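You operate a simulated robot arm through the tools that you are given. There is no shell and no other tool.

The job below is to be done with a simulated robot arm. You get a single attempt, and the scene is never put back.

TASK
Rinse the spotted steel ring again and blow it dry.
Fine: feed on; hold it under water in the final rinse tank till its spots are gone and the meter shows 10 S or less. Dry it under the air nozzle, lay it in the grey tray. Air and feed shut, vented to 0.0 bar.

Only the result counts: the job must be done as asked and must still hold three seconds after the hand-in. Knocking over, shifting, dropping, spilling or breaking anything else fails it.

THE ROBOT
A 7-joint arm with a two-finger parallel gripper, fixed in place. Base frame: the origin is at the foot of the arm, x ahead of it, y to its left, z up; the work surface is at about z = 80. Readings come in cm, rad, newtons and seconds.
Its first joint turns from -2.601 to 2.601 rad. Payload 3.43 kg.
The tool frame sits at the grasp point between the pads (the TCP): z along the fingers, y along the line on which they close. The tips reach 3 cm beyond it. The gripper opens to 9.4 cm. The fingers are 2.8 cm wide and 1 cm thick; the gripper's body (5 by 9.6 cm) begins 5.5 cm behind the TCP.
Orientation is that of the tool frame in the base frame, as [roll, pitch, yaw] about the fixed x, y, z axes, in that order (R = Rz(yaw) Ry(pitch) Rx(roll)). With the fingers straight down and closing along the base's y, the tool's x points along the base's -x, its y along +y and its z along -z.

THE INTERFACE
- The arm moves only by the tool send_rows. Its argument "motion" is one flat list of numbers, 7 for each row, row after row: the turn, a rotation vector about the tool's x, y, z in rad, then the shift along the tool's x, y, z in cm, then the gripper command, from -1 (shut) to 1 (fully open), values between in proportion. In form: [wx, wy, wz, tx, ty, tz, claw, wx, wy, wz, tx, ty, tz, claw, ...]. A call has 1 to 20 rows; each row is the pose to reach, as a shift and turn from the pose commanded when the call began, along the tool's axes at that moment. Each row takes 0.2 s and may step no farther than 5 cm and 0.15 rad from the row before; otherwise, or with a gripper value out of range, the whole call is refused. A pose out of reach is approached as far as the arm can. The call stops where the force on the tool passes 40 N (or 10 N more than at its start, if that is more) or the arm is blocked; 0.2 s more then pass. Each finger travels about 4.5 cm/s and halts on what it meets, pressing with about 42 N; the grip force reading is that of the motor and also rises with nothing between the fingers. The clock runs only during rows and for 0.2 s after the last one: add rows that repeat a pose to give the fingers time. The reply holds the time, the measured pose of the TCP, the force on the tool along the base axes, the opening and the grip force, in the units named above and with some noise, with the torque about the TCP (base axes, N m) and any sound that the robot's microphone picked up.
- Cameras (640 x 400 px; columns grow to the right, rows downward): "scene" is fixed at [39.96, -49.69, 150.99]; the picture's right is [0.94, -0.34, 0.00], its down [-0.17, -0.47, -0.86] and it looks along [0.30, 0.81, -0.51] (base axes); focal length 337 px, centre (320, 200). "wrist" rides on the gripper at [7.6, 1.4, -10.3] in the tool frame; the picture's right is [-0.18, 0.98, 0.00], its down [-0.75, -0.14, -0.64] and it looks along [-0.63, -0.12, 0.77] (tool axes); focal length 243 px, centre (320, 200).
- snapshot(camera): a new picture of that camera. No time passes.
- locate(camera, pixels): for up to 12 pixels [column, row] of the newest picture of that camera ("zoom" is the newest enlarged one), the place [x, y, z] in the base frame of the surface seen there, good to about 0.3 cm. No time passes.
- zoom(camera, box): a new picture of the part [left, top, right, bottom] of that camera's present view, enlarged. No time passes.
- close_job(): hands the job in; it is judged then, once.

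Unless the task says otherwise, let go and move clear before handing in.

The tools are called after "Emit:" as name(argument=value, ...) on one line, values as JSON. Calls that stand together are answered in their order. send_rows: Moves the arm, as the interface text tells. Its arguments: {"type":"object","properties":{"motion":{"type":"array"}},"required":["motion"]} The other tools are called the same way: snapshot (camera) takes a picture; locate (camera, pixels) gives the place of the surface under pixels of a picture; zoom (camera, box) takes an enlarged picture of a part of a camera's view; close_job () hands the job in.

At the start:

```text
time: 0.0
eef_pos: [41.8, 89.49, 116.89]
orientation: [-3.141, -0.002, 3.141]
force: [-0.1, 0.9, -0.2]
torque: [-0.06, 0.0, 0.03]
opening: 9.37
finger_force: 0.1
```

scene: 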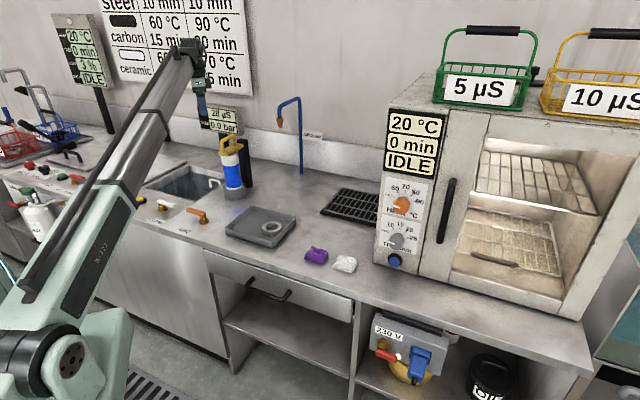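
wrist: 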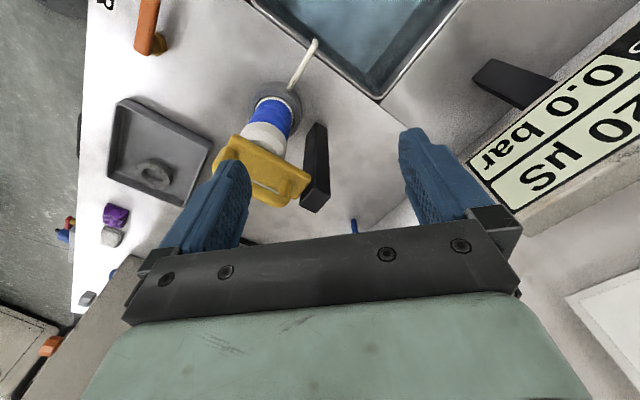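

The scene shows a ring in the grey tray (about 270,228), a blue-and-yellow cartridge by the rinse tank, an air nozzle on a blue post, and valves along the counter. I'll zoom in on the areas that matter before moving.

Emit:
zoom(camera="scene", box=[200, 80, 360, 260])

Emit:
zoom(camera="scene", box=[120, 140, 280, 240])

Emit:
zoom(camera="scene", box=[0, 0, 260, 160])

Emit:
zoom(camera="scene", box=[0, 130, 160, 250])

Emit:
zoom(camera="scene", box=[340, 300, 500, 400])

```text
2.22 times, centred on (280, 170) of scene
```

zoom: 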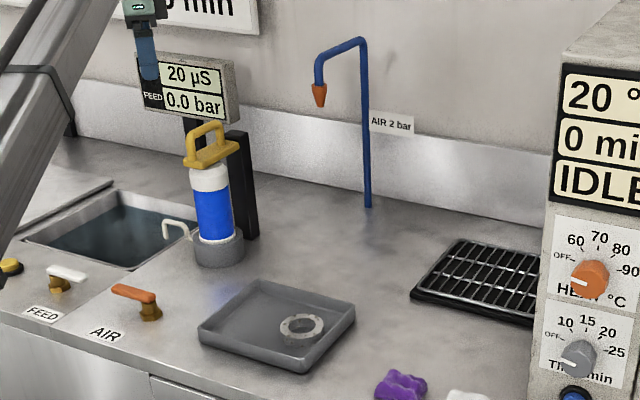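

```text
4.00 times, centred on (200, 190) of scene
```

zoom: 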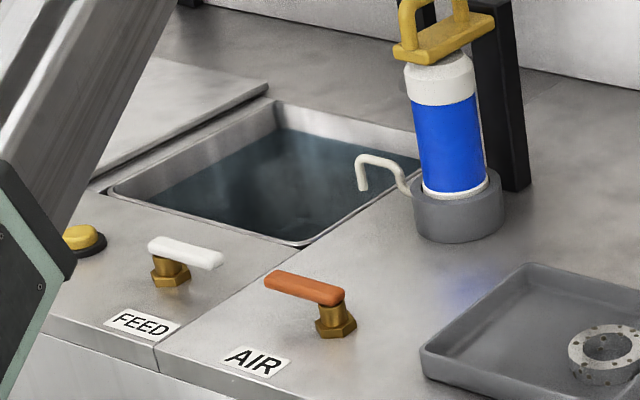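

```text
2.46 times, centred on (130, 80) of scene
```

zoom: 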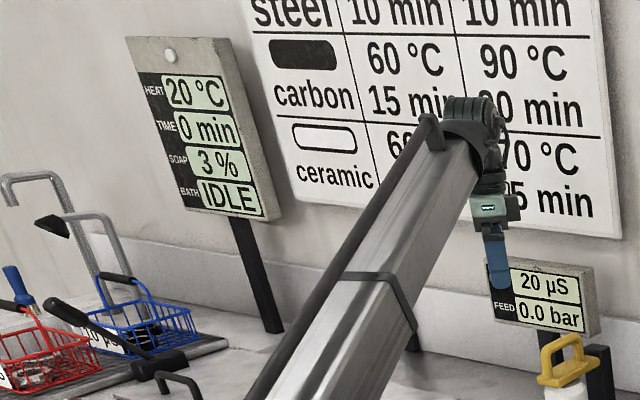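

```text
3.33 times, centred on (80, 190) of scene
```

zoom: 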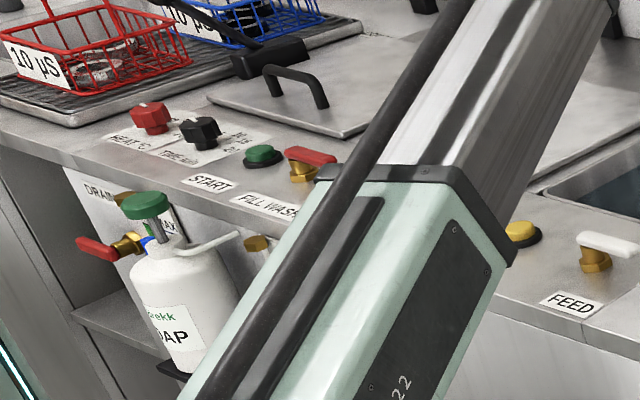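

```text
4.00 times, centred on (420, 350) of scene
```

zoom: 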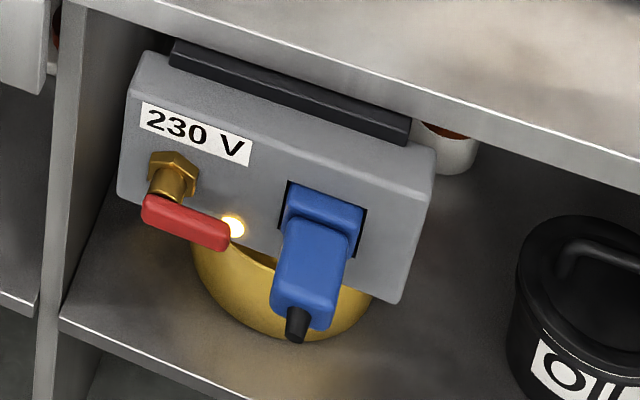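

The meter reads 20 µS and 0.0 bar, and the FEED lever, AIR lever and a yellow button line the front edge of the rinse tank. I'll measure where each of these sits.

Emit:
zoom(camera="scene", box=[120, 180, 220, 240])

Emit:
locate(camera="zoom", pixels=[[60, 100], [150, 110], [250, 130], [190, 140], [190, 165], [345, 175], [440, 200], [500, 230], [470, 200], [520, 275], [150, 220], [370, 290]])

Emit:
zoom(camera="scene", box=[220, 200, 320, 260])

Emit:
zoom(camera="wrist", box=[90, 80, 250, 220])

```text
6.40 times, centred on (170, 210) of scene
```

zoom: 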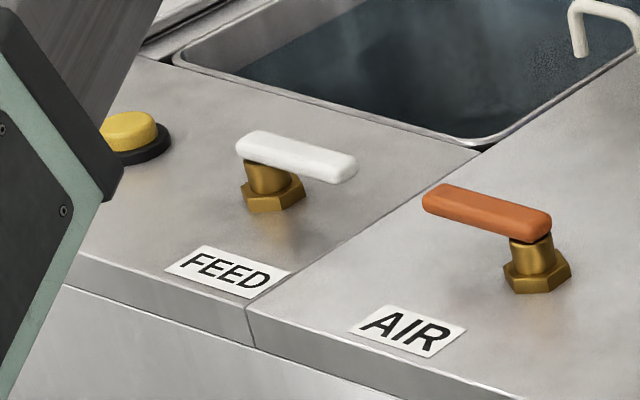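

```text
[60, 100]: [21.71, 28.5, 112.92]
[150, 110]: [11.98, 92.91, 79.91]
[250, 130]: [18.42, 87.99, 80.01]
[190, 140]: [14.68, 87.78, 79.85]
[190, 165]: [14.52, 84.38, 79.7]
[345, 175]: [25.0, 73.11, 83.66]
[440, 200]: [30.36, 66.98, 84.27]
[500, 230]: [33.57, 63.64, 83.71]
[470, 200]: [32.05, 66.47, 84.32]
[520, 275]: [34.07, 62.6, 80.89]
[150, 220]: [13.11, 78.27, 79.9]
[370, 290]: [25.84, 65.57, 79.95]
```

```text
6.40 times, centred on (270, 230) of scene
```

zoom: 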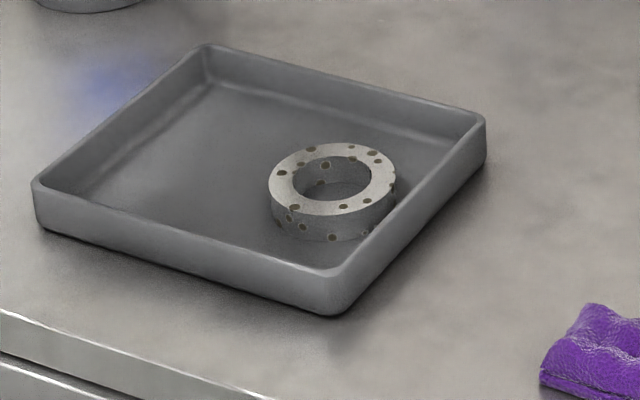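

```text
2.86 times, centred on (170, 150) of wrist
```

zoom: 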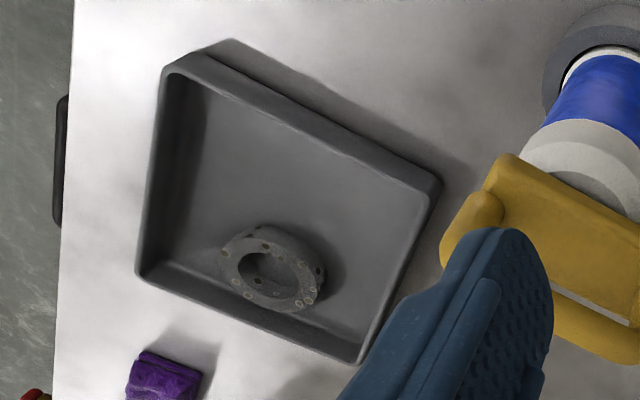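

The ring in the tray (zoom 333,185) is clearly spotted. Next I'll measure the levers, ring, tank, nozzle and the yellow button.

Emit:
locate(camera="zoom", pixels=[[230, 250], [265, 230], [300, 260], [160, 120], [300, 120], [430, 190], [140, 270], [360, 350]])

Emit:
locate(camera="scene", pixels=[[281, 127], [280, 119], [278, 100], [299, 100], [301, 165], [138, 200], [143, 201], [160, 203], [165, 204], [170, 206], [174, 207], [162, 210]])

Emit:
locate(camera="scene", pixels=[[269, 227], [262, 227], [280, 227], [271, 223], [270, 233], [193, 201], [148, 187], [190, 167], [185, 190], [200, 182], [232, 195], [229, 140]])

Emit:
locate(camera="scene", pixels=[[187, 210], [195, 212], [205, 216], [203, 222], [232, 180], [211, 186], [210, 182], [214, 180], [228, 227], [284, 247], [295, 220], [253, 208]])

```text
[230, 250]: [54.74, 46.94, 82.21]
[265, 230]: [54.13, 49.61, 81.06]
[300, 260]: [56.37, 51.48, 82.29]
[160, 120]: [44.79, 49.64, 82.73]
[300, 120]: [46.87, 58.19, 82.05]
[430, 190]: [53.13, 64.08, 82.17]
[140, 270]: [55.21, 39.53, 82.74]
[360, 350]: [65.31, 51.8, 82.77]
```

```text
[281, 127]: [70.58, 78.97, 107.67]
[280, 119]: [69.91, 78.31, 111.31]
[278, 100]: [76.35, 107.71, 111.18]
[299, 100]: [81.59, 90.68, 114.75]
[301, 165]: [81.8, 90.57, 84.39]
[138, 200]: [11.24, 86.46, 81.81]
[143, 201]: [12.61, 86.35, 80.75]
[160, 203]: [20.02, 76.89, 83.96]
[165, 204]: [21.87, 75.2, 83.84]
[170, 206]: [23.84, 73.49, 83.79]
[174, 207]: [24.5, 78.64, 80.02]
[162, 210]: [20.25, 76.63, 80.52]
```

```text
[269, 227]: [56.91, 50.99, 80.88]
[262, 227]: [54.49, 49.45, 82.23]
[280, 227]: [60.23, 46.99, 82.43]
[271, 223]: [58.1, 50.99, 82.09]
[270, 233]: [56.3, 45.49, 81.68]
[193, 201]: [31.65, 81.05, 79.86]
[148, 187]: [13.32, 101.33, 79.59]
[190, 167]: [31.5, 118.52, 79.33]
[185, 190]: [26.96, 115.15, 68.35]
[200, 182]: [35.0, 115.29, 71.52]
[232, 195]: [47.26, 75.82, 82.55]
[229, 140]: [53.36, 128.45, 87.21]
```

```text
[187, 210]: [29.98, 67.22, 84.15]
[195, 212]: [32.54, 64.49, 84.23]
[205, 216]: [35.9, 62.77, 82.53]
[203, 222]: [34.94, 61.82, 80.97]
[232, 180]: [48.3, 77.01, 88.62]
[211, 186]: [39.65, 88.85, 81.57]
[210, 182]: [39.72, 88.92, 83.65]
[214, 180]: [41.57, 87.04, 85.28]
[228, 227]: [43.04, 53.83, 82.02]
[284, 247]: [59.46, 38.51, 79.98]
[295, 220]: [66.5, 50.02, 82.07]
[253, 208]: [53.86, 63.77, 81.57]
```

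The counter is turned about 45° to the base axes, so I still need heights for the cartridge, meter, tank rim and water. I'll take them from both cameras.

Emit:
locate(camera="scene", pixels=[[232, 140], [232, 150], [238, 136], [245, 160], [243, 118], [200, 108], [222, 128], [238, 185], [233, 146], [225, 150], [243, 150], [301, 95]])

Emit:
snapshot(camera="wrist")

Emit:
locate(camera="wrist", pixels=[[375, 98], [265, 5], [360, 30], [340, 60], [315, 45], [290, 85], [265, 160], [320, 150], [145, 25], [280, 180], [355, 225], [400, 10]])

Emit:
zoom(camera="wrist", box=[200, 0, 480, 200])

```text
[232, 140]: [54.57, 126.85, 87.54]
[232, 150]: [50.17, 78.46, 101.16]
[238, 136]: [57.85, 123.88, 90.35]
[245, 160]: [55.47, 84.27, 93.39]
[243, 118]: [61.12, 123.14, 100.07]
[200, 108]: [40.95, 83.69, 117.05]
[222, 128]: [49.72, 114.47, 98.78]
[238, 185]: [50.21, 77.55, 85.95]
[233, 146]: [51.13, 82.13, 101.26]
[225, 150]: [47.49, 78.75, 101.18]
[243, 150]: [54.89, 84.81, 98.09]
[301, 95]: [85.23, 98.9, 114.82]
```

```text
taken
```

wrist: 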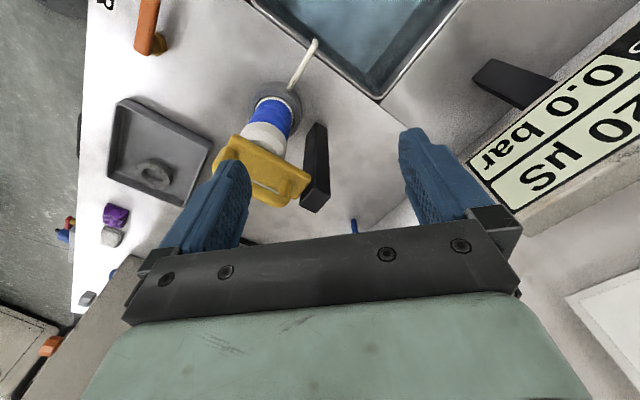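

```text
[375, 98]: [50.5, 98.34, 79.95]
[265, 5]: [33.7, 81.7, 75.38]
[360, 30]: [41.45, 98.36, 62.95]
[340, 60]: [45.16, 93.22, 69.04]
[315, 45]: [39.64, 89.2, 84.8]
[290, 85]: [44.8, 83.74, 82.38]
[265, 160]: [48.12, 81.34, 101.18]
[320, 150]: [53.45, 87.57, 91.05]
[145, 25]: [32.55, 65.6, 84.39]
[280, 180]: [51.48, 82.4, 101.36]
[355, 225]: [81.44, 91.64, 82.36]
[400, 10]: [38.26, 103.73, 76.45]
```

```text
2.00 times, centred on (340, 100) of wrist
```

zoom: 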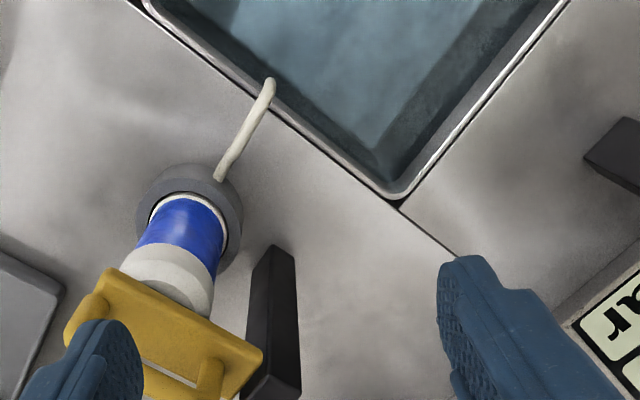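

The cartridge handle tops out near z≈106 at (49,79), and the tank's right corner is at (50.5,98.3,80) with its bottom near z≈63. I'll move away from the cartridge with the gripper shut and stop above the FEED lever for a closer look.

Emit:
send_rows(motion=[0, 0, 0, 2.2, -1.95, 0.5, -1, 0, 0, 0, 4.4, -3.9, 1.5, -1, 0, 0, 0, 6.6, -5.85, 3, -1, 0, 0, 0, 8.8, -7.8, 5, -1, 0, 0, 0, 11, -9.75, 7, -1, 0, 0, 0, 13.2, -11.7, 9, -1, 0, 0, 0, 15.4, -13.65, 11, -1, 0, 0, 0, 17.6, -15.6, 13, -1, 0, 0, 0, 19.8, -17.55, 15, -1, 0, 0, 0, 21.8, -19.5, 16.9, -1])

Emit:
snapshot(camera="wrist")

Emit:
snapshot(camera="scene")

```text
time: 2.2
eef_pos: [19.96, 69.92, 100.06]
orientation: [-3.141, 0.001, -3.141]
force: [0.0, 0.4, 0.4]
torque: [-0.02, 0.0, 0.0]
opening: 0.01
finger_force: 32.6
```

```text
taken
```

wrist: 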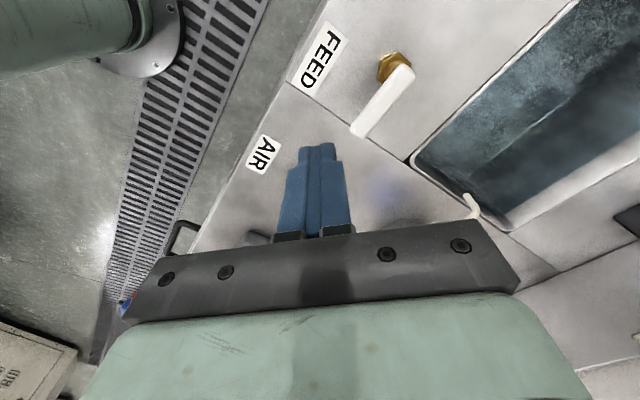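

```text
taken
```

scene: 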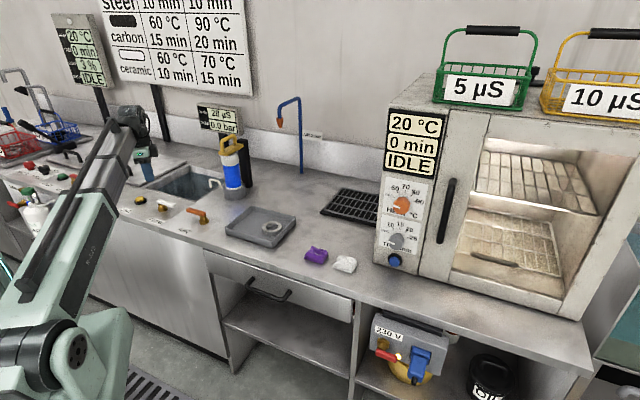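

The arm has cleared the view, and the yellow button (138,200), FEED lever (163,205) and tank are now visible. I'll zoom in and take accurate coordinates.

Emit:
zoom(camera="scene", box=[110, 160, 230, 235])

Emit:
locate(camera="zoom", pixels=[[145, 210], [160, 205], [130, 205], [250, 233], [280, 240], [320, 250], [285, 265], [410, 273], [480, 300], [490, 340], [300, 160], [400, 175]])

Emit:
locate(camera="wrist", pixels=[[408, 68], [360, 130], [385, 98], [383, 62], [412, 160], [500, 130], [560, 80], [470, 205]])

Emit:
zoom(camera="wrist", box=[240, 0, 520, 180])

```text
5.33 times, centred on (170, 198) of scene
```

zoom: 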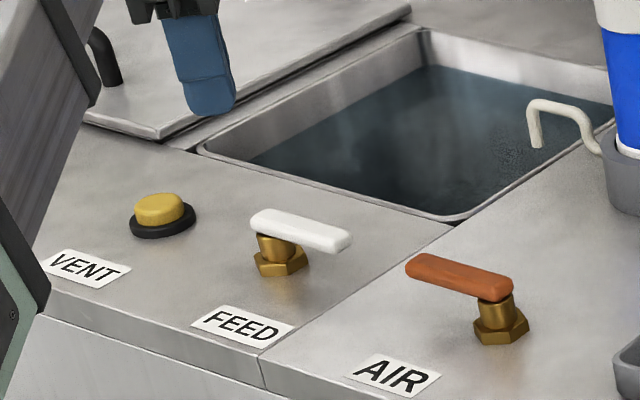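

```text
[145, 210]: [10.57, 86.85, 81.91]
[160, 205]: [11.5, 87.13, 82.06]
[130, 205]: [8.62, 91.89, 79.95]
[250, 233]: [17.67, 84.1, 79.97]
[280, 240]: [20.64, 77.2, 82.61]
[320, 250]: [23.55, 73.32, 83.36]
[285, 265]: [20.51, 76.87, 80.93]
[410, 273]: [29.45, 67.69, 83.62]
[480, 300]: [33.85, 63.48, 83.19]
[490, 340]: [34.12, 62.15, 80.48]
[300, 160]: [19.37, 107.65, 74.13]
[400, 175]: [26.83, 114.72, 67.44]
```

```text
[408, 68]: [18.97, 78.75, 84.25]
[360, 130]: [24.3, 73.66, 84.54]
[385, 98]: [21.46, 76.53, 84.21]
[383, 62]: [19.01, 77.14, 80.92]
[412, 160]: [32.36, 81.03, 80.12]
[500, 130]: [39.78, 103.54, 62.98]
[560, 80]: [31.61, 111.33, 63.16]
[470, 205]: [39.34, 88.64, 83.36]
```

```text
2.22 times, centred on (380, 90) of wrist
```

zoom: 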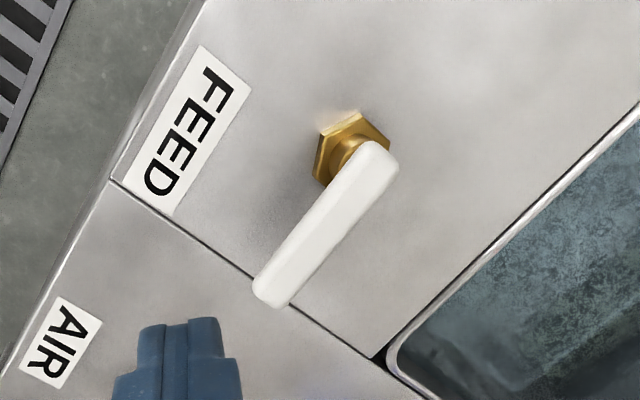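

The yellow button is labelled VENT at (11.2,87,82). FEED's pivot is at (19.6,77.6) with its lever pointing right to (24.5,73.4), top z≈84.3. I'll turn the tool 45° to line up with the counter and lower the closed fingertips just in front of the FEED lever.

Emit:
send_rows(motion=[0, 0, -0.131, -0.1, 0.36, 1.6, -1, 0, 0, -0.262, -0.2, 0.72, 3.2, -1, 0, 0, -0.393, -0.3, 1.08, 4.8, -1, 0, 0, -0.524, -0.4, 1.44, 6.4, -1, 0, 0, -0.655, -0.5, 1.8, 8, -1, 0, 0, -0.785, -0.59, 2.18, 10, -1, 0, 0, -0.785, -0.59, 2.18, 12.5, -1, 0, 0, -0.785, -0.59, 2.18, 15.2, -1, 0, 0, -0.785, -0.59, 2.18, 15.2, -1])

Emit:
zoom(camera="scene", box=[110, 160, 230, 235])

Emit:
snapshot(camera="wrist")

```text
time: 4.2
eef_pos: [20.67, 72.07, 84.72]
orientation: [-3.141, 0.0, -2.357]
force: [-0.5, -0.4, -0.2]
torque: [0.01, 0.0, 0.01]
opening: 0.01
finger_force: 32.9
```

```text
5.33 times, centred on (170, 198) of scene
```

zoom: 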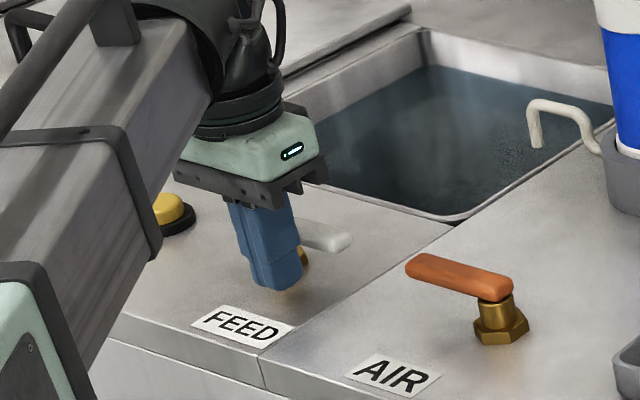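

```text
taken
```

wrist: 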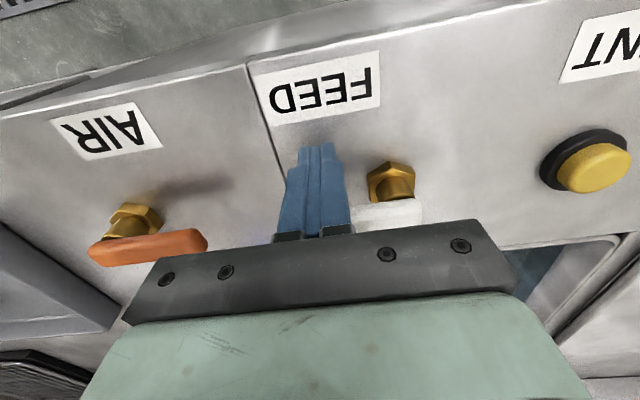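

The closed fingers sit just in front of the FEED lever, which shows white behind them at (390,212) in the wrist view. I'll push gently toward the tank and watch the force to find which way it turns.

Emit:
send_rows(motion=[0, 0, 0, -0.5, 0, 0, -1, 0, 0, 0, -1.0, 0, 0, -1, 0, 0, 0, -1.5, -0.15, 0, -1, 0, 0, 0, -2.0, -0.27, 0, -1])

Emit:
zoom(camera="scene", box=[110, 160, 230, 235])

Emit:
snapshot(camera="wrist")

```text
time: 5.2
eef_pos: [22.22, 73.38, 84.77]
orientation: [3.14, 0.0, -2.359]
force: [-2.0, -1.5, -1.2]
torque: [-0.03, 0.01, 0.01]
opening: 0.0
finger_force: 32.6
```

```text
5.33 times, centred on (170, 198) of scene
```

zoom: 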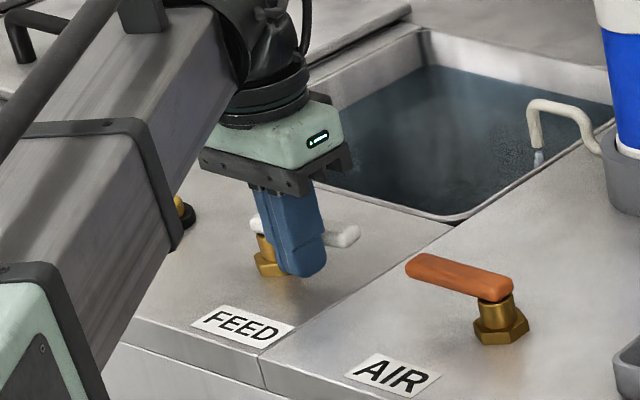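

```text
taken
```

wrist: 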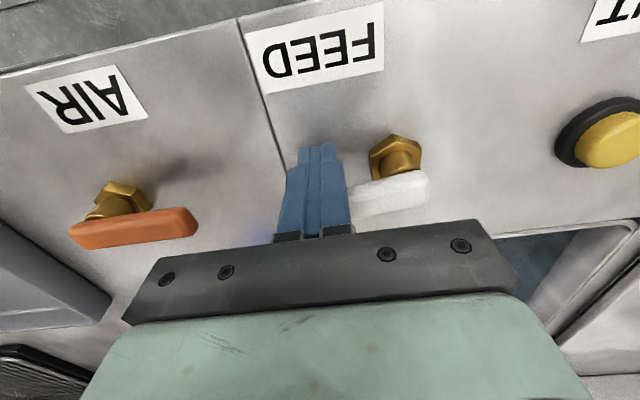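

The lever turned under about 2.5 N and a trickle shows at the outlet (zoom 540,155), so toward the tank is open. I'll check the meter before opening further.

Emit:
zoom(camera="scene", box=[190, 95, 270, 145])

Emit:
send_rows(motion=[0, 0, 0, -0.6, -0.1, 0, -1, 0, 0, 0, -1.2, -0.1, 0, -1])

Emit:
zoom(camera="scene", box=[190, 95, 270, 145])

```text
8.00 times, centred on (230, 120) of scene
```

zoom: 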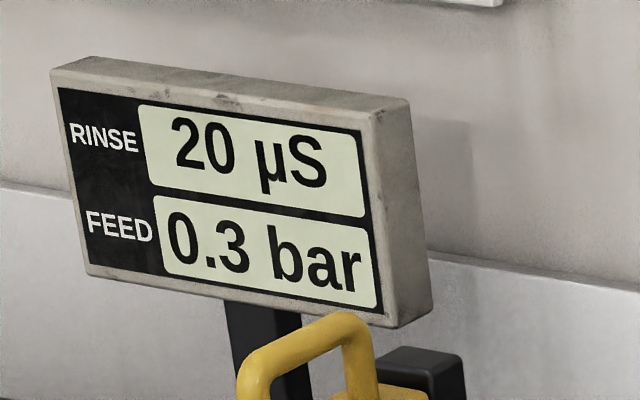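

```text
time: 5.8
eef_pos: [23.13, 74.19, 84.81]
orientation: [3.141, -0.001, -2.357]
force: [-2.7, -0.5, 0.8]
torque: [-0.01, 0.03, 0.04]
opening: 0.0
finger_force: 33.0
```

```text
8.00 times, centred on (230, 120) of scene
```

zoom: 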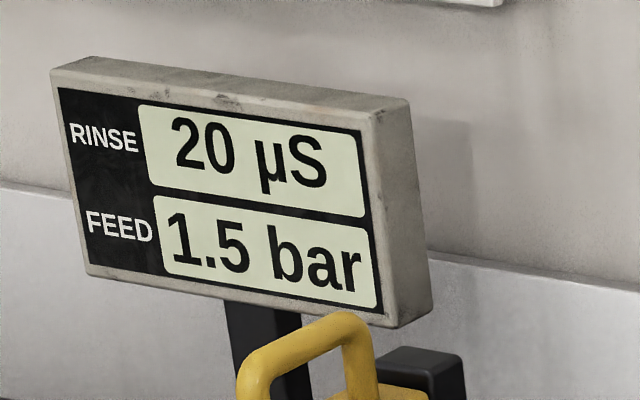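

Pressure is rising smoothly (1.5 bar, still 20 µS), so I'll keep following the arc to open the lever further and re-check.

Emit:
send_rows(motion=[0, 0, 0, -0.7, 0, 0, -1, 0, 0, 0, -1.41, 0.07, 0, -1, 0, 0, 0, -2.05, 0.4, 0, -1, 0, 0, 0, -2.68, 0.74, 0, -1])

Emit:
zoom(camera="scene", box=[190, 95, 270, 145])

Emit:
zoom(camera="scene", box=[110, 160, 230, 235])

```text
time: 6.8
eef_pos: [24.53, 76.53, 84.75]
orientation: [3.141, 0.0, -2.355]
force: [-1.6, -1.7, 0.5]
torque: [-0.03, -0.01, 0.02]
opening: 0.0
finger_force: 33.4
```

```text
8.00 times, centred on (230, 120) of scene
```

zoom: 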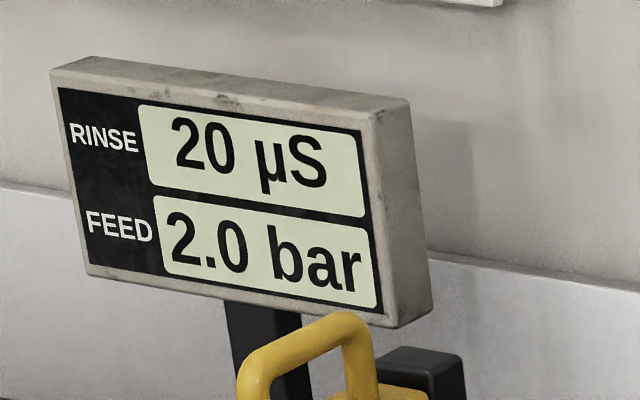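

```text
5.33 times, centred on (170, 198) of scene
```

zoom: 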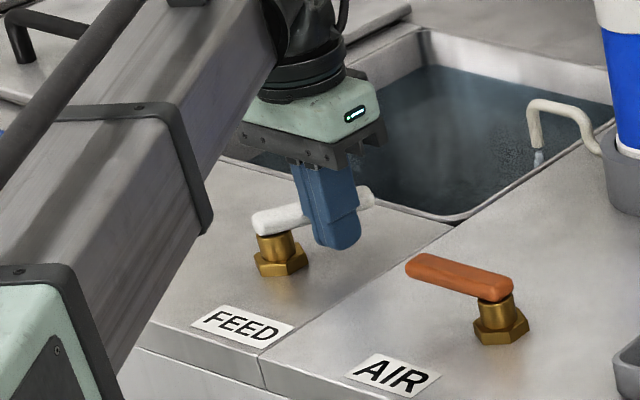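

Feed now reads 2.0 bar and the lever is about 60° open. I'll carry it round to its stop.

Emit:
send_rows(motion=[0, 0, 0, -0.52, 0.54, 0, -1, 0, 0, 0, -1.06, 1.09, 0, -1, 0, 0, 0, -1.4, 1.76, 0, -1, 0, 0, 0, -1.7, 2.3, 0, -1, 0, 0, 0, -1.7, 2.7, 0, -1, 0, 0, 0, -1.7, 3.0, 0, -1])

Emit:
zoom(camera="scene", box=[190, 95, 270, 145])

Emit:
zoom(camera="scene", box=[110, 160, 230, 235])

Emit:
snapshot(camera="wrist")

```text
time: 8.2
eef_pos: [24.13, 79.41, 84.67]
orientation: [-3.129, 0.0, -2.36]
force: [8.3, -6.5, 4.2]
torque: [-0.01, 0.01, 0.12]
opening: 0.03
finger_force: 32.9
stopped in row 6: the force on the tool passed its limit at 45 N (the readings are from after the stop); the commanded pose is now the measured one
```

```text
8.00 times, centred on (230, 120) of scene
```

zoom: 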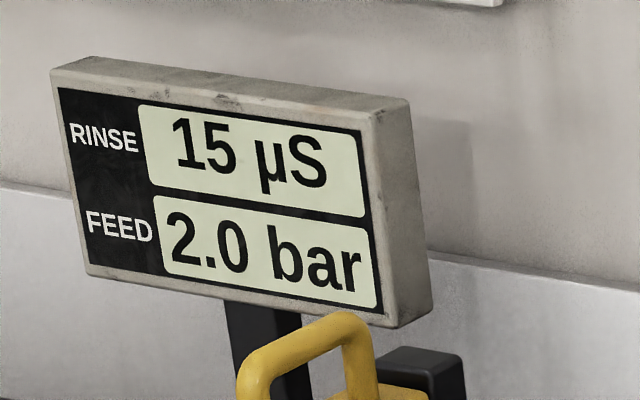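

```text
5.33 times, centred on (170, 198) of scene
```

zoom: 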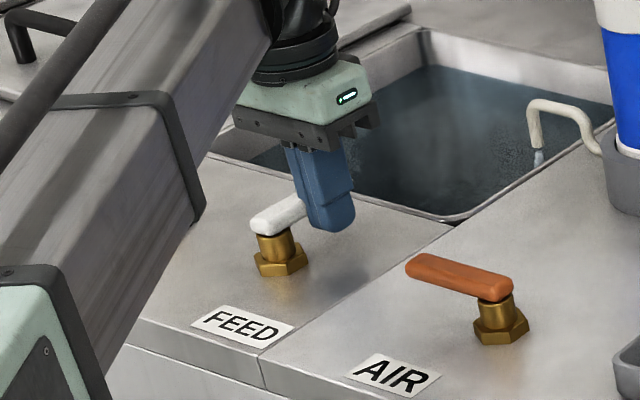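

```text
taken
```

wrist: 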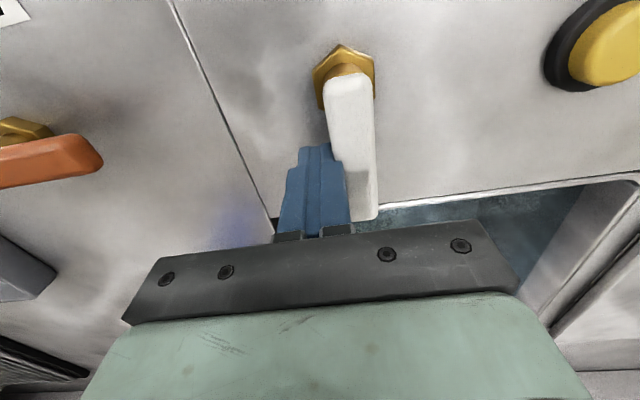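

FEED is fully open (lever now points at the tank), 2.0 bar, and the rinse has already dropped to 15 µS. Next I'll lift clear and set the fingers in front of the AIR lever.

Emit:
send_rows(motion=[0, 0, 0, 0, -1.0, 0, -1, 0, 0, 0, 0, -1.3, -3.5, -1, 0, 0, 0, 0, -2, -7.5, -1, 0, 0, 0, 2, -5.3, -7.5, -1, 0, 0, 0, 4, -8.5, -7.5, -1, 0, 0, 0, 6, -11.7, -7.5, -1, 0, 0, 0, 8.09, -14.69, -7.5, -1, 0, 0, 0, 8.09, -14.69, -4, -1, 0, 0, 0, 8.09, -14.69, -0.1, -1, 0, 0, 0, 8.09, -14.69, -0.1, -1])

Emit:
snapshot(camera="wrist")

Emit:
zoom(camera="scene", box=[110, 90, 260, 235])

```text
time: 10.4
eef_pos: [28.56, 63.24, 85.06]
orientation: [-3.132, -0.002, -2.361]
force: [-0.2, 0.0, 0.9]
torque: [-0.01, -0.01, 0.02]
opening: 0.0
finger_force: 32.9
```

```text
taken
```

wrist: 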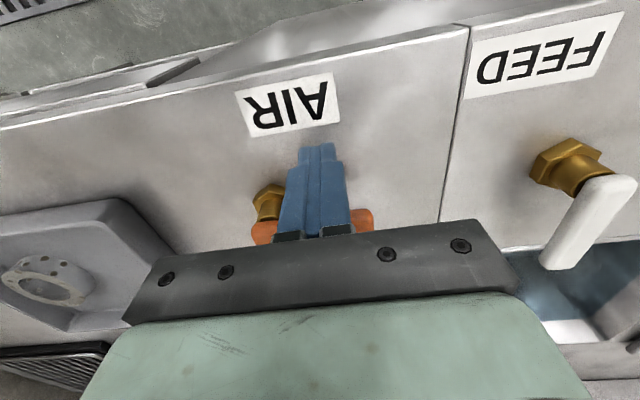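

```text
2.76 times, centred on (185, 162) of scene
```

zoom: 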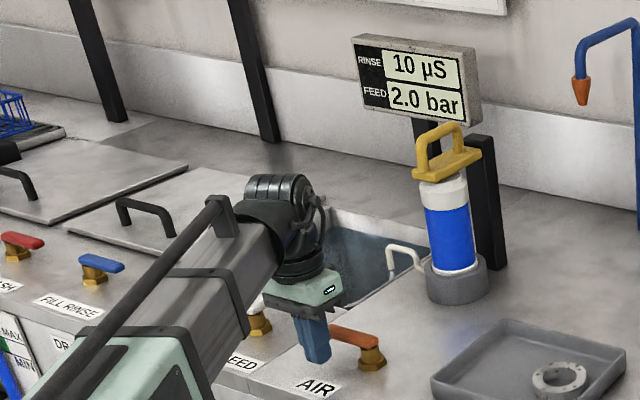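

The meter already reads 10 µS at 2.0 bar. Fingers are in front of the AIR lever, so I'll push gently toward the tank and see whether it gives.

Emit:
send_rows(motion=[0, 0, 0, -0.6, 0, 0, -1, 0, 0, 0, -1.2, 0, 0, -1, 0, 0, 0, -1.6, 0, 0, -1, 0, 0, 0, -2.0, 0.1, 0, -1])

Emit:
zoom(camera="scene", box=[110, 160, 230, 235])

Emit:
snapshot(camera="wrist")

```text
time: 11.4
eef_pos: [29.95, 64.75, 85.01]
orientation: [-3.132, 0.0, -2.359]
force: [-1.9, -1.7, -0.7]
torque: [-0.04, 0.0, 0.0]
opening: 0.01
finger_force: 33.0
```

```text
5.33 times, centred on (170, 198) of scene
```

zoom: 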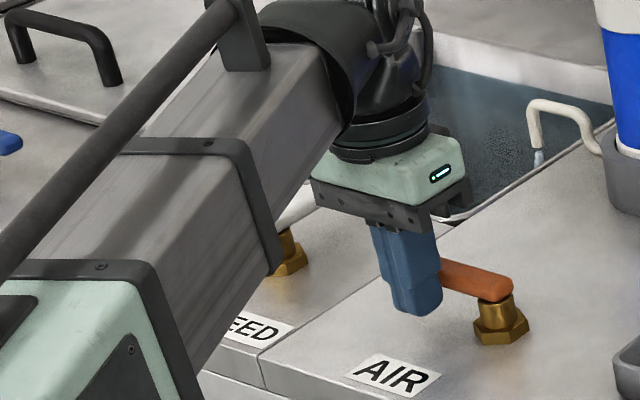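

```text
taken
```

wrist: 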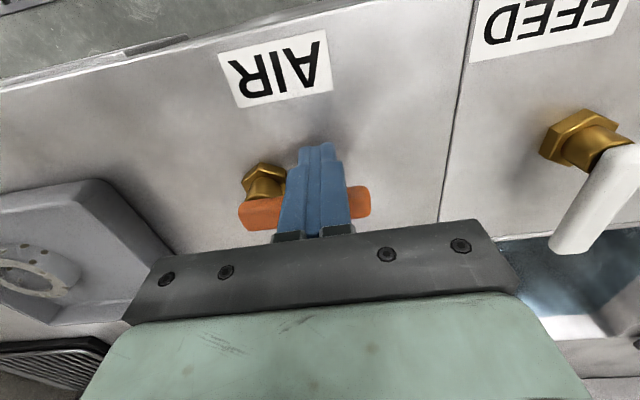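

The AIR lever is turning at about 2.5 N, so toward the tank opens it as well. I'll continue along the arc to its stop.

Emit:
send_rows(motion=[0, 0, 0, -0.8, 0.25, 0, -1, 0, 0, 0, -1.57, 0.36, 0, -1, 0, 0, 0, -2.25, 0.27, 0, -1, 0, 0, 0, -2.9, 0.14, 0, -1, 0, 0, 0, -3.55, -0.15, 0, -1, 0, 0, 0, -4.17, -0.53, 0, -1, 0, 0, 0, -4.7, -1.05, 0, -1, 0, 0, 0, -5.23, -1.6, 0, -1, 0, 0, 0, -5.6, -2.3, 0, -1, 0, 0, 0, -5.8, -2.8, 0, -1, 0, 0, 0, -5.8, -3.1, 0, -1])

Emit:
zoom(camera="scene", box=[110, 160, 230, 235])

Emit:
snapshot(camera="scene")

Emit:
zoom(camera="scene", box=[190, 80, 330, 170])

```text
time: 13.9
eef_pos: [35.9, 67.04, 85.01]
orientation: [3.14, -0.003, -2.356]
force: [-7.4, 5.1, -0.3]
torque: [0.01, 0.03, -0.13]
opening: 0.0
finger_force: 33.4
stopped in row 11: the force on the tool passed its limit at 42 N (the readings are from after the stop); the commanded pose is now the measured one
```

```text
5.33 times, centred on (170, 198) of scene
```

zoom: 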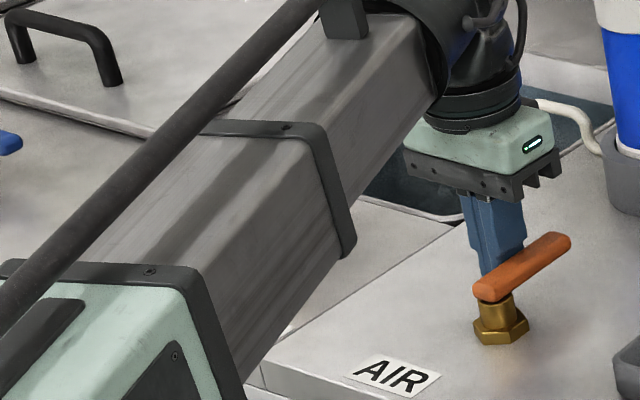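

```text
taken
```

scene: 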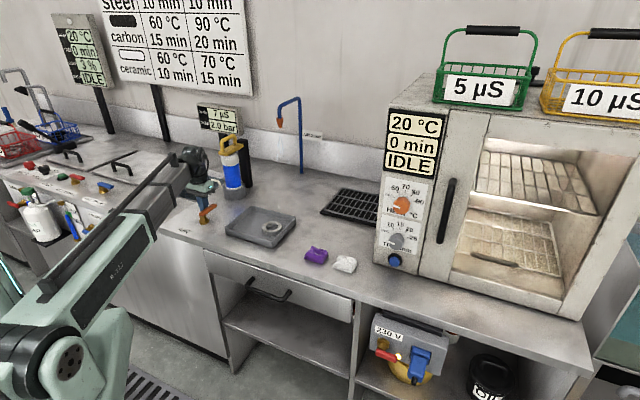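

```text
4.44 times, centred on (260, 125) of scene
```

zoom: 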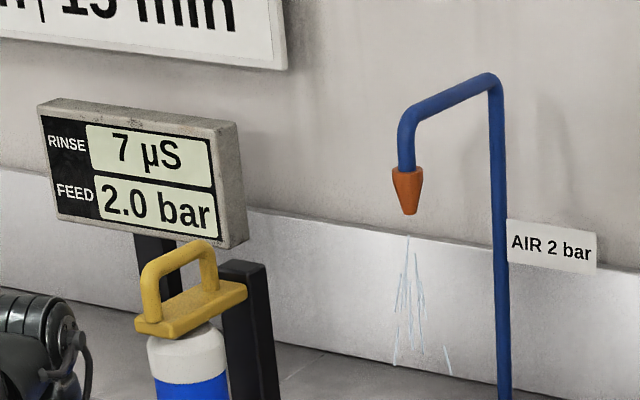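

Air is on: the jet shows below the nozzle at zoom (410,300). The meter is down to 7 µS with the feed at 2.0 bar. Now I'll measure the ring and tray precisely before picking it up.

Emit:
zoom(camera="scene", box=[240, 205, 304, 245])

Emit:
locate(camera="zoom", pixels=[[235, 190], [405, 190], [320, 150], [300, 250], [320, 272], [310, 200], [330, 185], [240, 220], [400, 225], [360, 160], [250, 165], [380, 235]])

Emit:
locate(camera="scene", pixels=[[226, 231], [252, 207], [295, 219], [272, 247], [240, 226], [250, 220], [255, 240], [285, 235], [228, 236], [273, 250]])

```text
10.00 times, centred on (272, 225) of scene
```

zoom: 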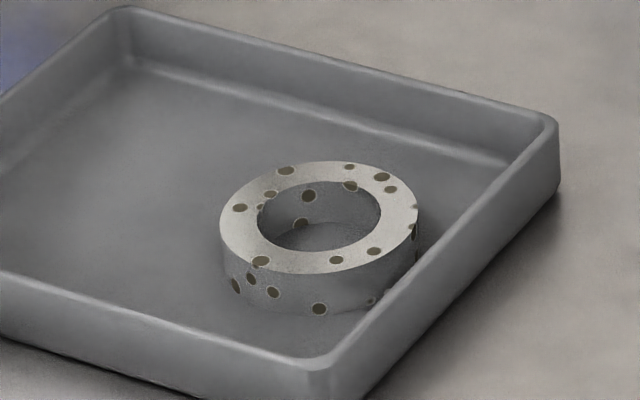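

```text
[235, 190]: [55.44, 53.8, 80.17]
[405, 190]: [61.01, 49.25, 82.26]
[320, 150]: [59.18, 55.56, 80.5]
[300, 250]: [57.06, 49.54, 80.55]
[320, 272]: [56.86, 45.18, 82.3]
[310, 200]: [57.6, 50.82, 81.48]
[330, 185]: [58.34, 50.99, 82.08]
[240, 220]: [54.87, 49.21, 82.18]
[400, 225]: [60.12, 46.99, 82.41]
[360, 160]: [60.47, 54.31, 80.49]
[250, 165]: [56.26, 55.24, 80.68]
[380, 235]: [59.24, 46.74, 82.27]
```

```text
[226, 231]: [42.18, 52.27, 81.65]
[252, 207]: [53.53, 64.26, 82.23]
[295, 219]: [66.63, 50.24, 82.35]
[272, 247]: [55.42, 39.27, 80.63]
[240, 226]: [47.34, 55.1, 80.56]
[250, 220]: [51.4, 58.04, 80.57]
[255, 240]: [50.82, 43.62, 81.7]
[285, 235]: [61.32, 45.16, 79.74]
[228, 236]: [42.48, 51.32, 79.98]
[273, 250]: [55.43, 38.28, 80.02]
```

The ring's centre is about (58.0,47.9) with its top at z≈82.3, and it nearly touches the tray's right wall, so I must close the fingers front-to-back. I'll back off the AIR lever, rise, turn the tool 90° and open above the ring.

Emit:
send_rows(motion=[0, 0, 0, 0, 0.8, 0, -1, 0, 0, 0, 0, 0.8, -4, -1, 0, 0, 0, 0, 0.8, -8, -1, 0, 0, 0.1428, -0.19, -1.7, -12, -1, 0, 0, 0.2856, -0.38, -4.26, -12, 0, 0, 0, 0.4284, -0.57, -6.82, -12, 1, 0, 0, 0.5712, -0.76, -9.38, -12, 1, 0, 0, 0.714, -0.95, -11.94, -12, 1, 0, 0, 0.8568, -1.14, -14.5, -12, 1, 0, 0, 0.9996, -1.33, -17.06, -12, 1, 0, 0, 1.1424, -1.52, -19.62, -12, 1, 0, 0, 1.2852, -1.71, -22.18, -12, 1, 0, 0, 1.428, -1.9, -25.5, -12, 1, 0, 0, 1.571, -2.09, -29.16, -12, 1])

Emit:
snapshot(camera="wrist")

Emit:
snapshot(camera="scene")

```text
time: 16.9
eef_pos: [58.19, 47.94, 96.96]
orientation: [-3.138, 0.0, 2.356]
force: [0.7, 0.2, -0.3]
torque: [-0.01, 0.02, 0.0]
opening: 9.37
finger_force: 0.0
```

```text
taken
```

wrist: 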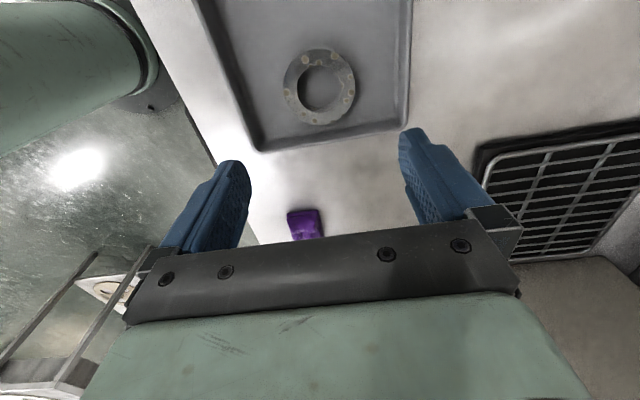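

```text
taken
```

scene: 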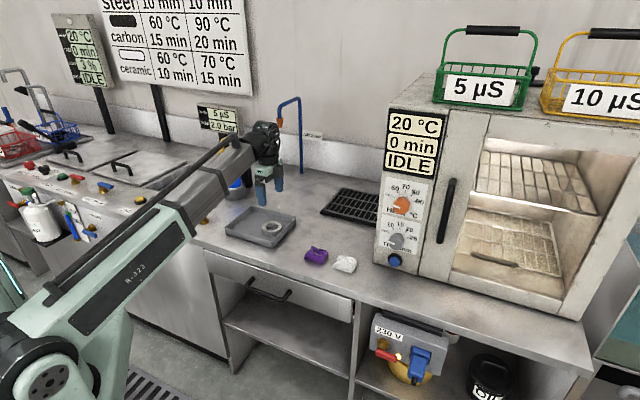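

The ring (320,86 in the wrist view) and both open fingers are visible. I'll measure the ring's edges to centre on it.

Emit:
locate(camera="wrist", pixels=[[289, 86], [350, 86], [320, 52], [320, 118], [320, 86], [320, 135], [260, 147], [405, 122], [360, 128], [410, 30]])

Emit:
zoom(camera="wrist", box=[240, 20, 440, 160])

```text
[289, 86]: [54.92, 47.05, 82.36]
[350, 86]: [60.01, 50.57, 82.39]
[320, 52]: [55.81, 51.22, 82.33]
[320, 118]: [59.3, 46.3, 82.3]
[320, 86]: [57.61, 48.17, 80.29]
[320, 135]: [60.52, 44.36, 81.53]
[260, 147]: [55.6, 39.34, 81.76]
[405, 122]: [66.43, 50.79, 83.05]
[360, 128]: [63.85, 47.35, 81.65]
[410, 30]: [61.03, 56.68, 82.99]
```

```text
2.86 times, centred on (340, 90) of wrist
```

zoom: 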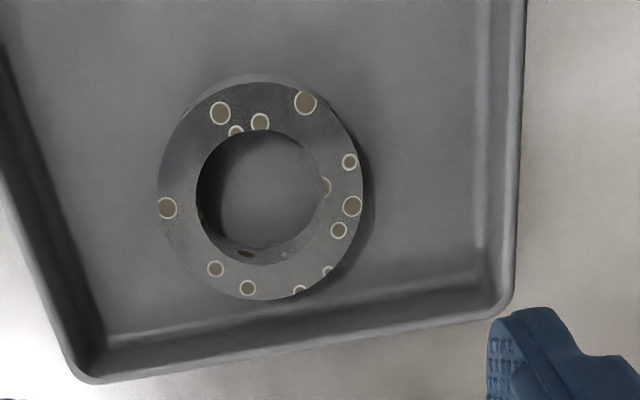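

Both cameras put the ring centre near (57.5,48.6), so I'll shift 0.9 cm left, lower to tips just above the tray floor, and close.

Emit:
send_rows(motion=[0, 0, 0, 0.5, 0, 3.5, 1, 0, 0, 0, 0.92, 0, 7, 1, 0, 0, 0, 0.92, 0, 10, 1, 0, 0, 0, 0.92, 0, 12, 1, 0, 0, 0, 0.92, 0, 13.0, 1, 0, 0, 0, 0.92, 0, 13.0, 1])

Emit:
snapshot(camera="wrist")

Emit:
zoom(camera="scene", box=[220, 180, 320, 260])

```text
time: 18.3
eef_pos: [57.47, 48.49, 84.06]
orientation: [3.141, -0.001, 2.356]
force: [-0.2, -0.2, 0.5]
torque: [0.02, 0.0, 0.0]
opening: 9.4
finger_force: 0.1
```

```text
taken
```

wrist: 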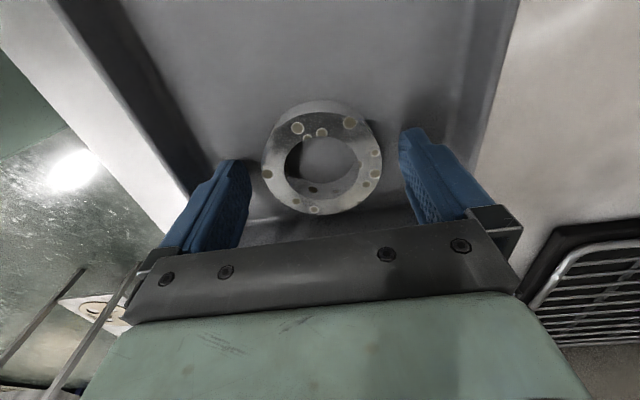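

```text
5.00 times, centred on (270, 220) of scene
```

zoom: 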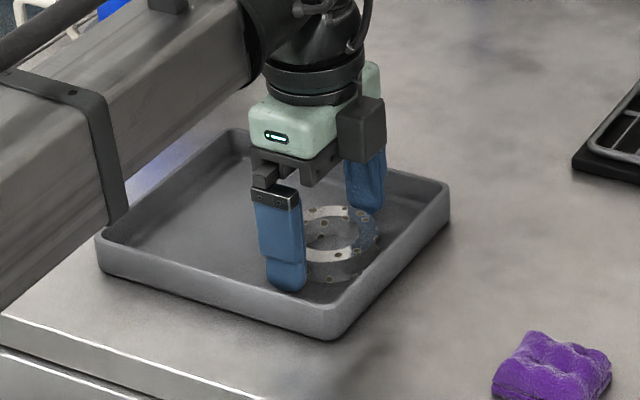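

The ring sits between the two fingers, centred within about 0.4 cm. I'll nudge 0.3 cm and close on it.

Emit:
send_rows(motion=[0, 0, 0, 0.3, 0, 0, 0.6, 0, 0, 0, 0.3, 0, 0, 0.2, 0, 0, 0, 0.3, 0, 0, -0.3, 0, 0, 0, 0.3, 0, 0, -1, 0, 0, 0, 0.3, 0, 0, -1, 0, 0, 0, 0.3, 0, 0, -1])

Emit:
snapshot(camera="wrist")

```text
time: 19.7
eef_pos: [57.29, 48.75, 84.03]
orientation: [-3.139, 0.0, 2.357]
force: [1.0, -0.4, 0.9]
torque: [0.07, -0.14, -0.06]
opening: 6.94
finger_force: 42.1
```

```text
taken
```

wrist: 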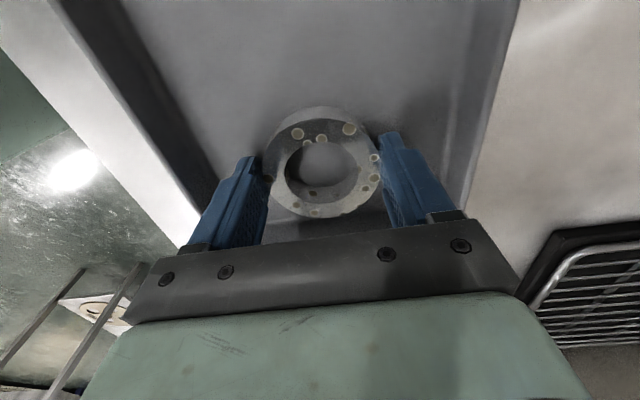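

The ring is gripped (opening 6.94, 42 N). I'll lift it and carry it to the tank, staying well clear of the cartridge.

Emit:
send_rows(motion=[0, 0, 0, 0, 0, -3, -1, 0, 0, 0, 0, 0, -7, -1, 0, 0, 0, 2, 0, -11, -1, 0, 0, 0, 6, -0.5, -14, -1, 0, 0, 0, 10.5, -1.2, -14, -1, 0, 0, 0, 15, -2, -14, -1, 0, 0, 0, 19.5, -2.6, -14, -1, 0, 0, 0, 24, -2.5, -14, -1, 0, 0, 0, 28.5, -1.8, -14, -1, 0, 0, 0, 33, -0.8, -14, -1, 0, 0, 0, 37.5, 0.2, -14, -1, 0, 0, 0, 42, 1.2, -14, -1])

Emit:
snapshot(camera="wrist")

Emit:
snapshot(camera="scene")

Emit:
zoom(camera="scene", box=[130, 90, 290, 230])

```text
refused: row 4 steps farther than a row can; nothing moved
```

```text
taken
```

wrist: 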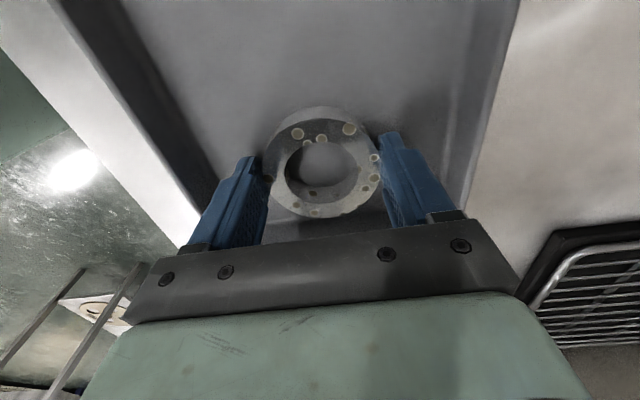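

```text
taken
```

scene: 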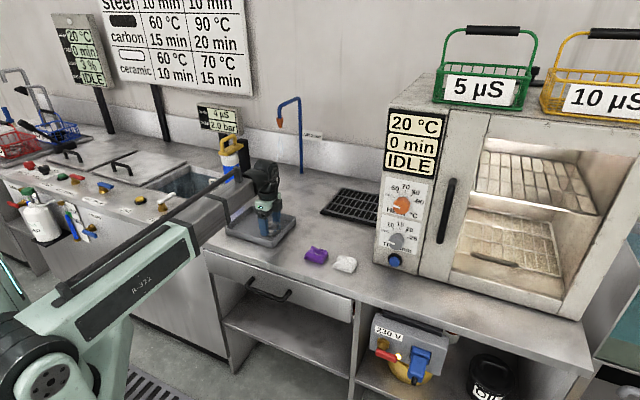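

```text
2.86 times, centred on (210, 160) of scene
```

zoom: 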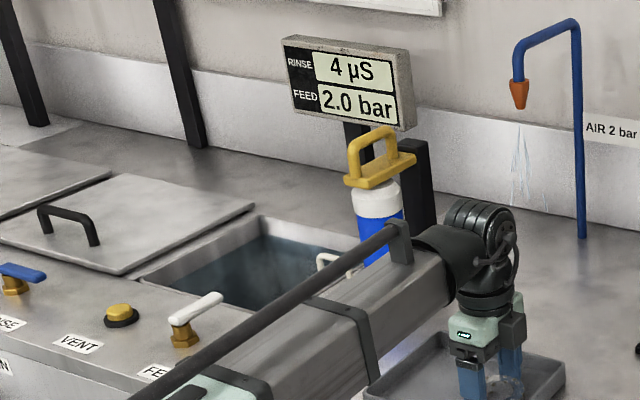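

The call was refused for one step being slightly long, so nothing moved. The meter now reads 4 µS. I'll resend with smaller steps on a path that keeps closer to the robot as it passes the cartridge.

Emit:
send_rows(motion=[0, 0, 0, 0, 0, -3, -1, 0, 0, 0, 0, 0, -7, -1, 0, 0, 0, 1.5, -0.5, -11, -1, 0, 0, 0, 4.5, -1.5, -14, -1, 0, 0, 0, 8.5, -3, -15, -1, 0, 0, 0, 13, -4.5, -15, -1, 0, 0, 0, 17.5, -5.5, -15, -1, 0, 0, 0, 22, -5.5, -15, -1, 0, 0, 0, 26.5, -4.5, -15, -1, 0, 0, 0, 31, -3, -15, -1, 0, 0, 0, 35.5, -1.5, -15, -1, 0, 0, 0, 40, 0, -15, -1, 0, 0, 0, 43, 2, -15, -1])

Emit:
snapshot(camera="wrist")

Emit:
snapshot(camera="scene")

Emit:
zoom(camera="scene", box=[130, 90, 290, 230])

```text
time: 22.5
eef_pos: [28.37, 80.51, 98.97]
orientation: [-3.137, -0.001, 2.358]
force: [-0.3, 0.0, -2.4]
torque: [0.03, 0.0, -0.01]
opening: 6.96
finger_force: 41.8
```

```text
taken
```

wrist: 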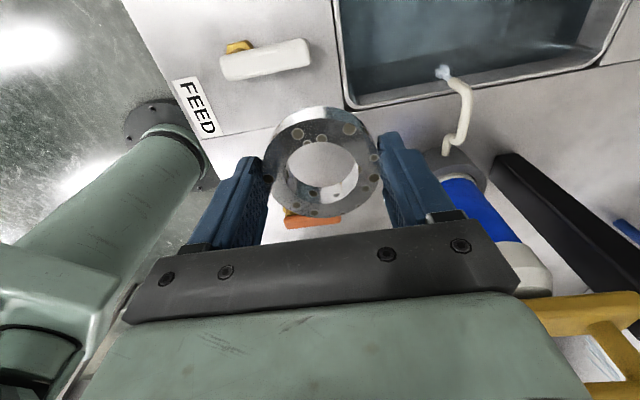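

```text
taken
```

scene: 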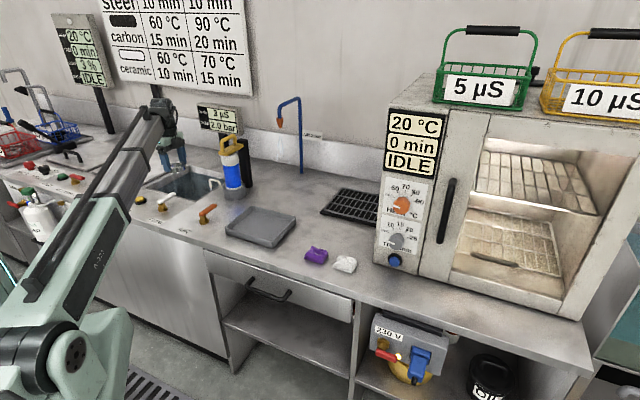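

```text
2.86 times, centred on (210, 160) of scene
```

zoom: 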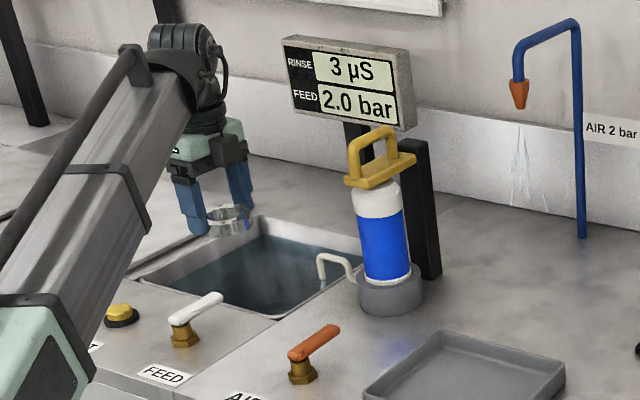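

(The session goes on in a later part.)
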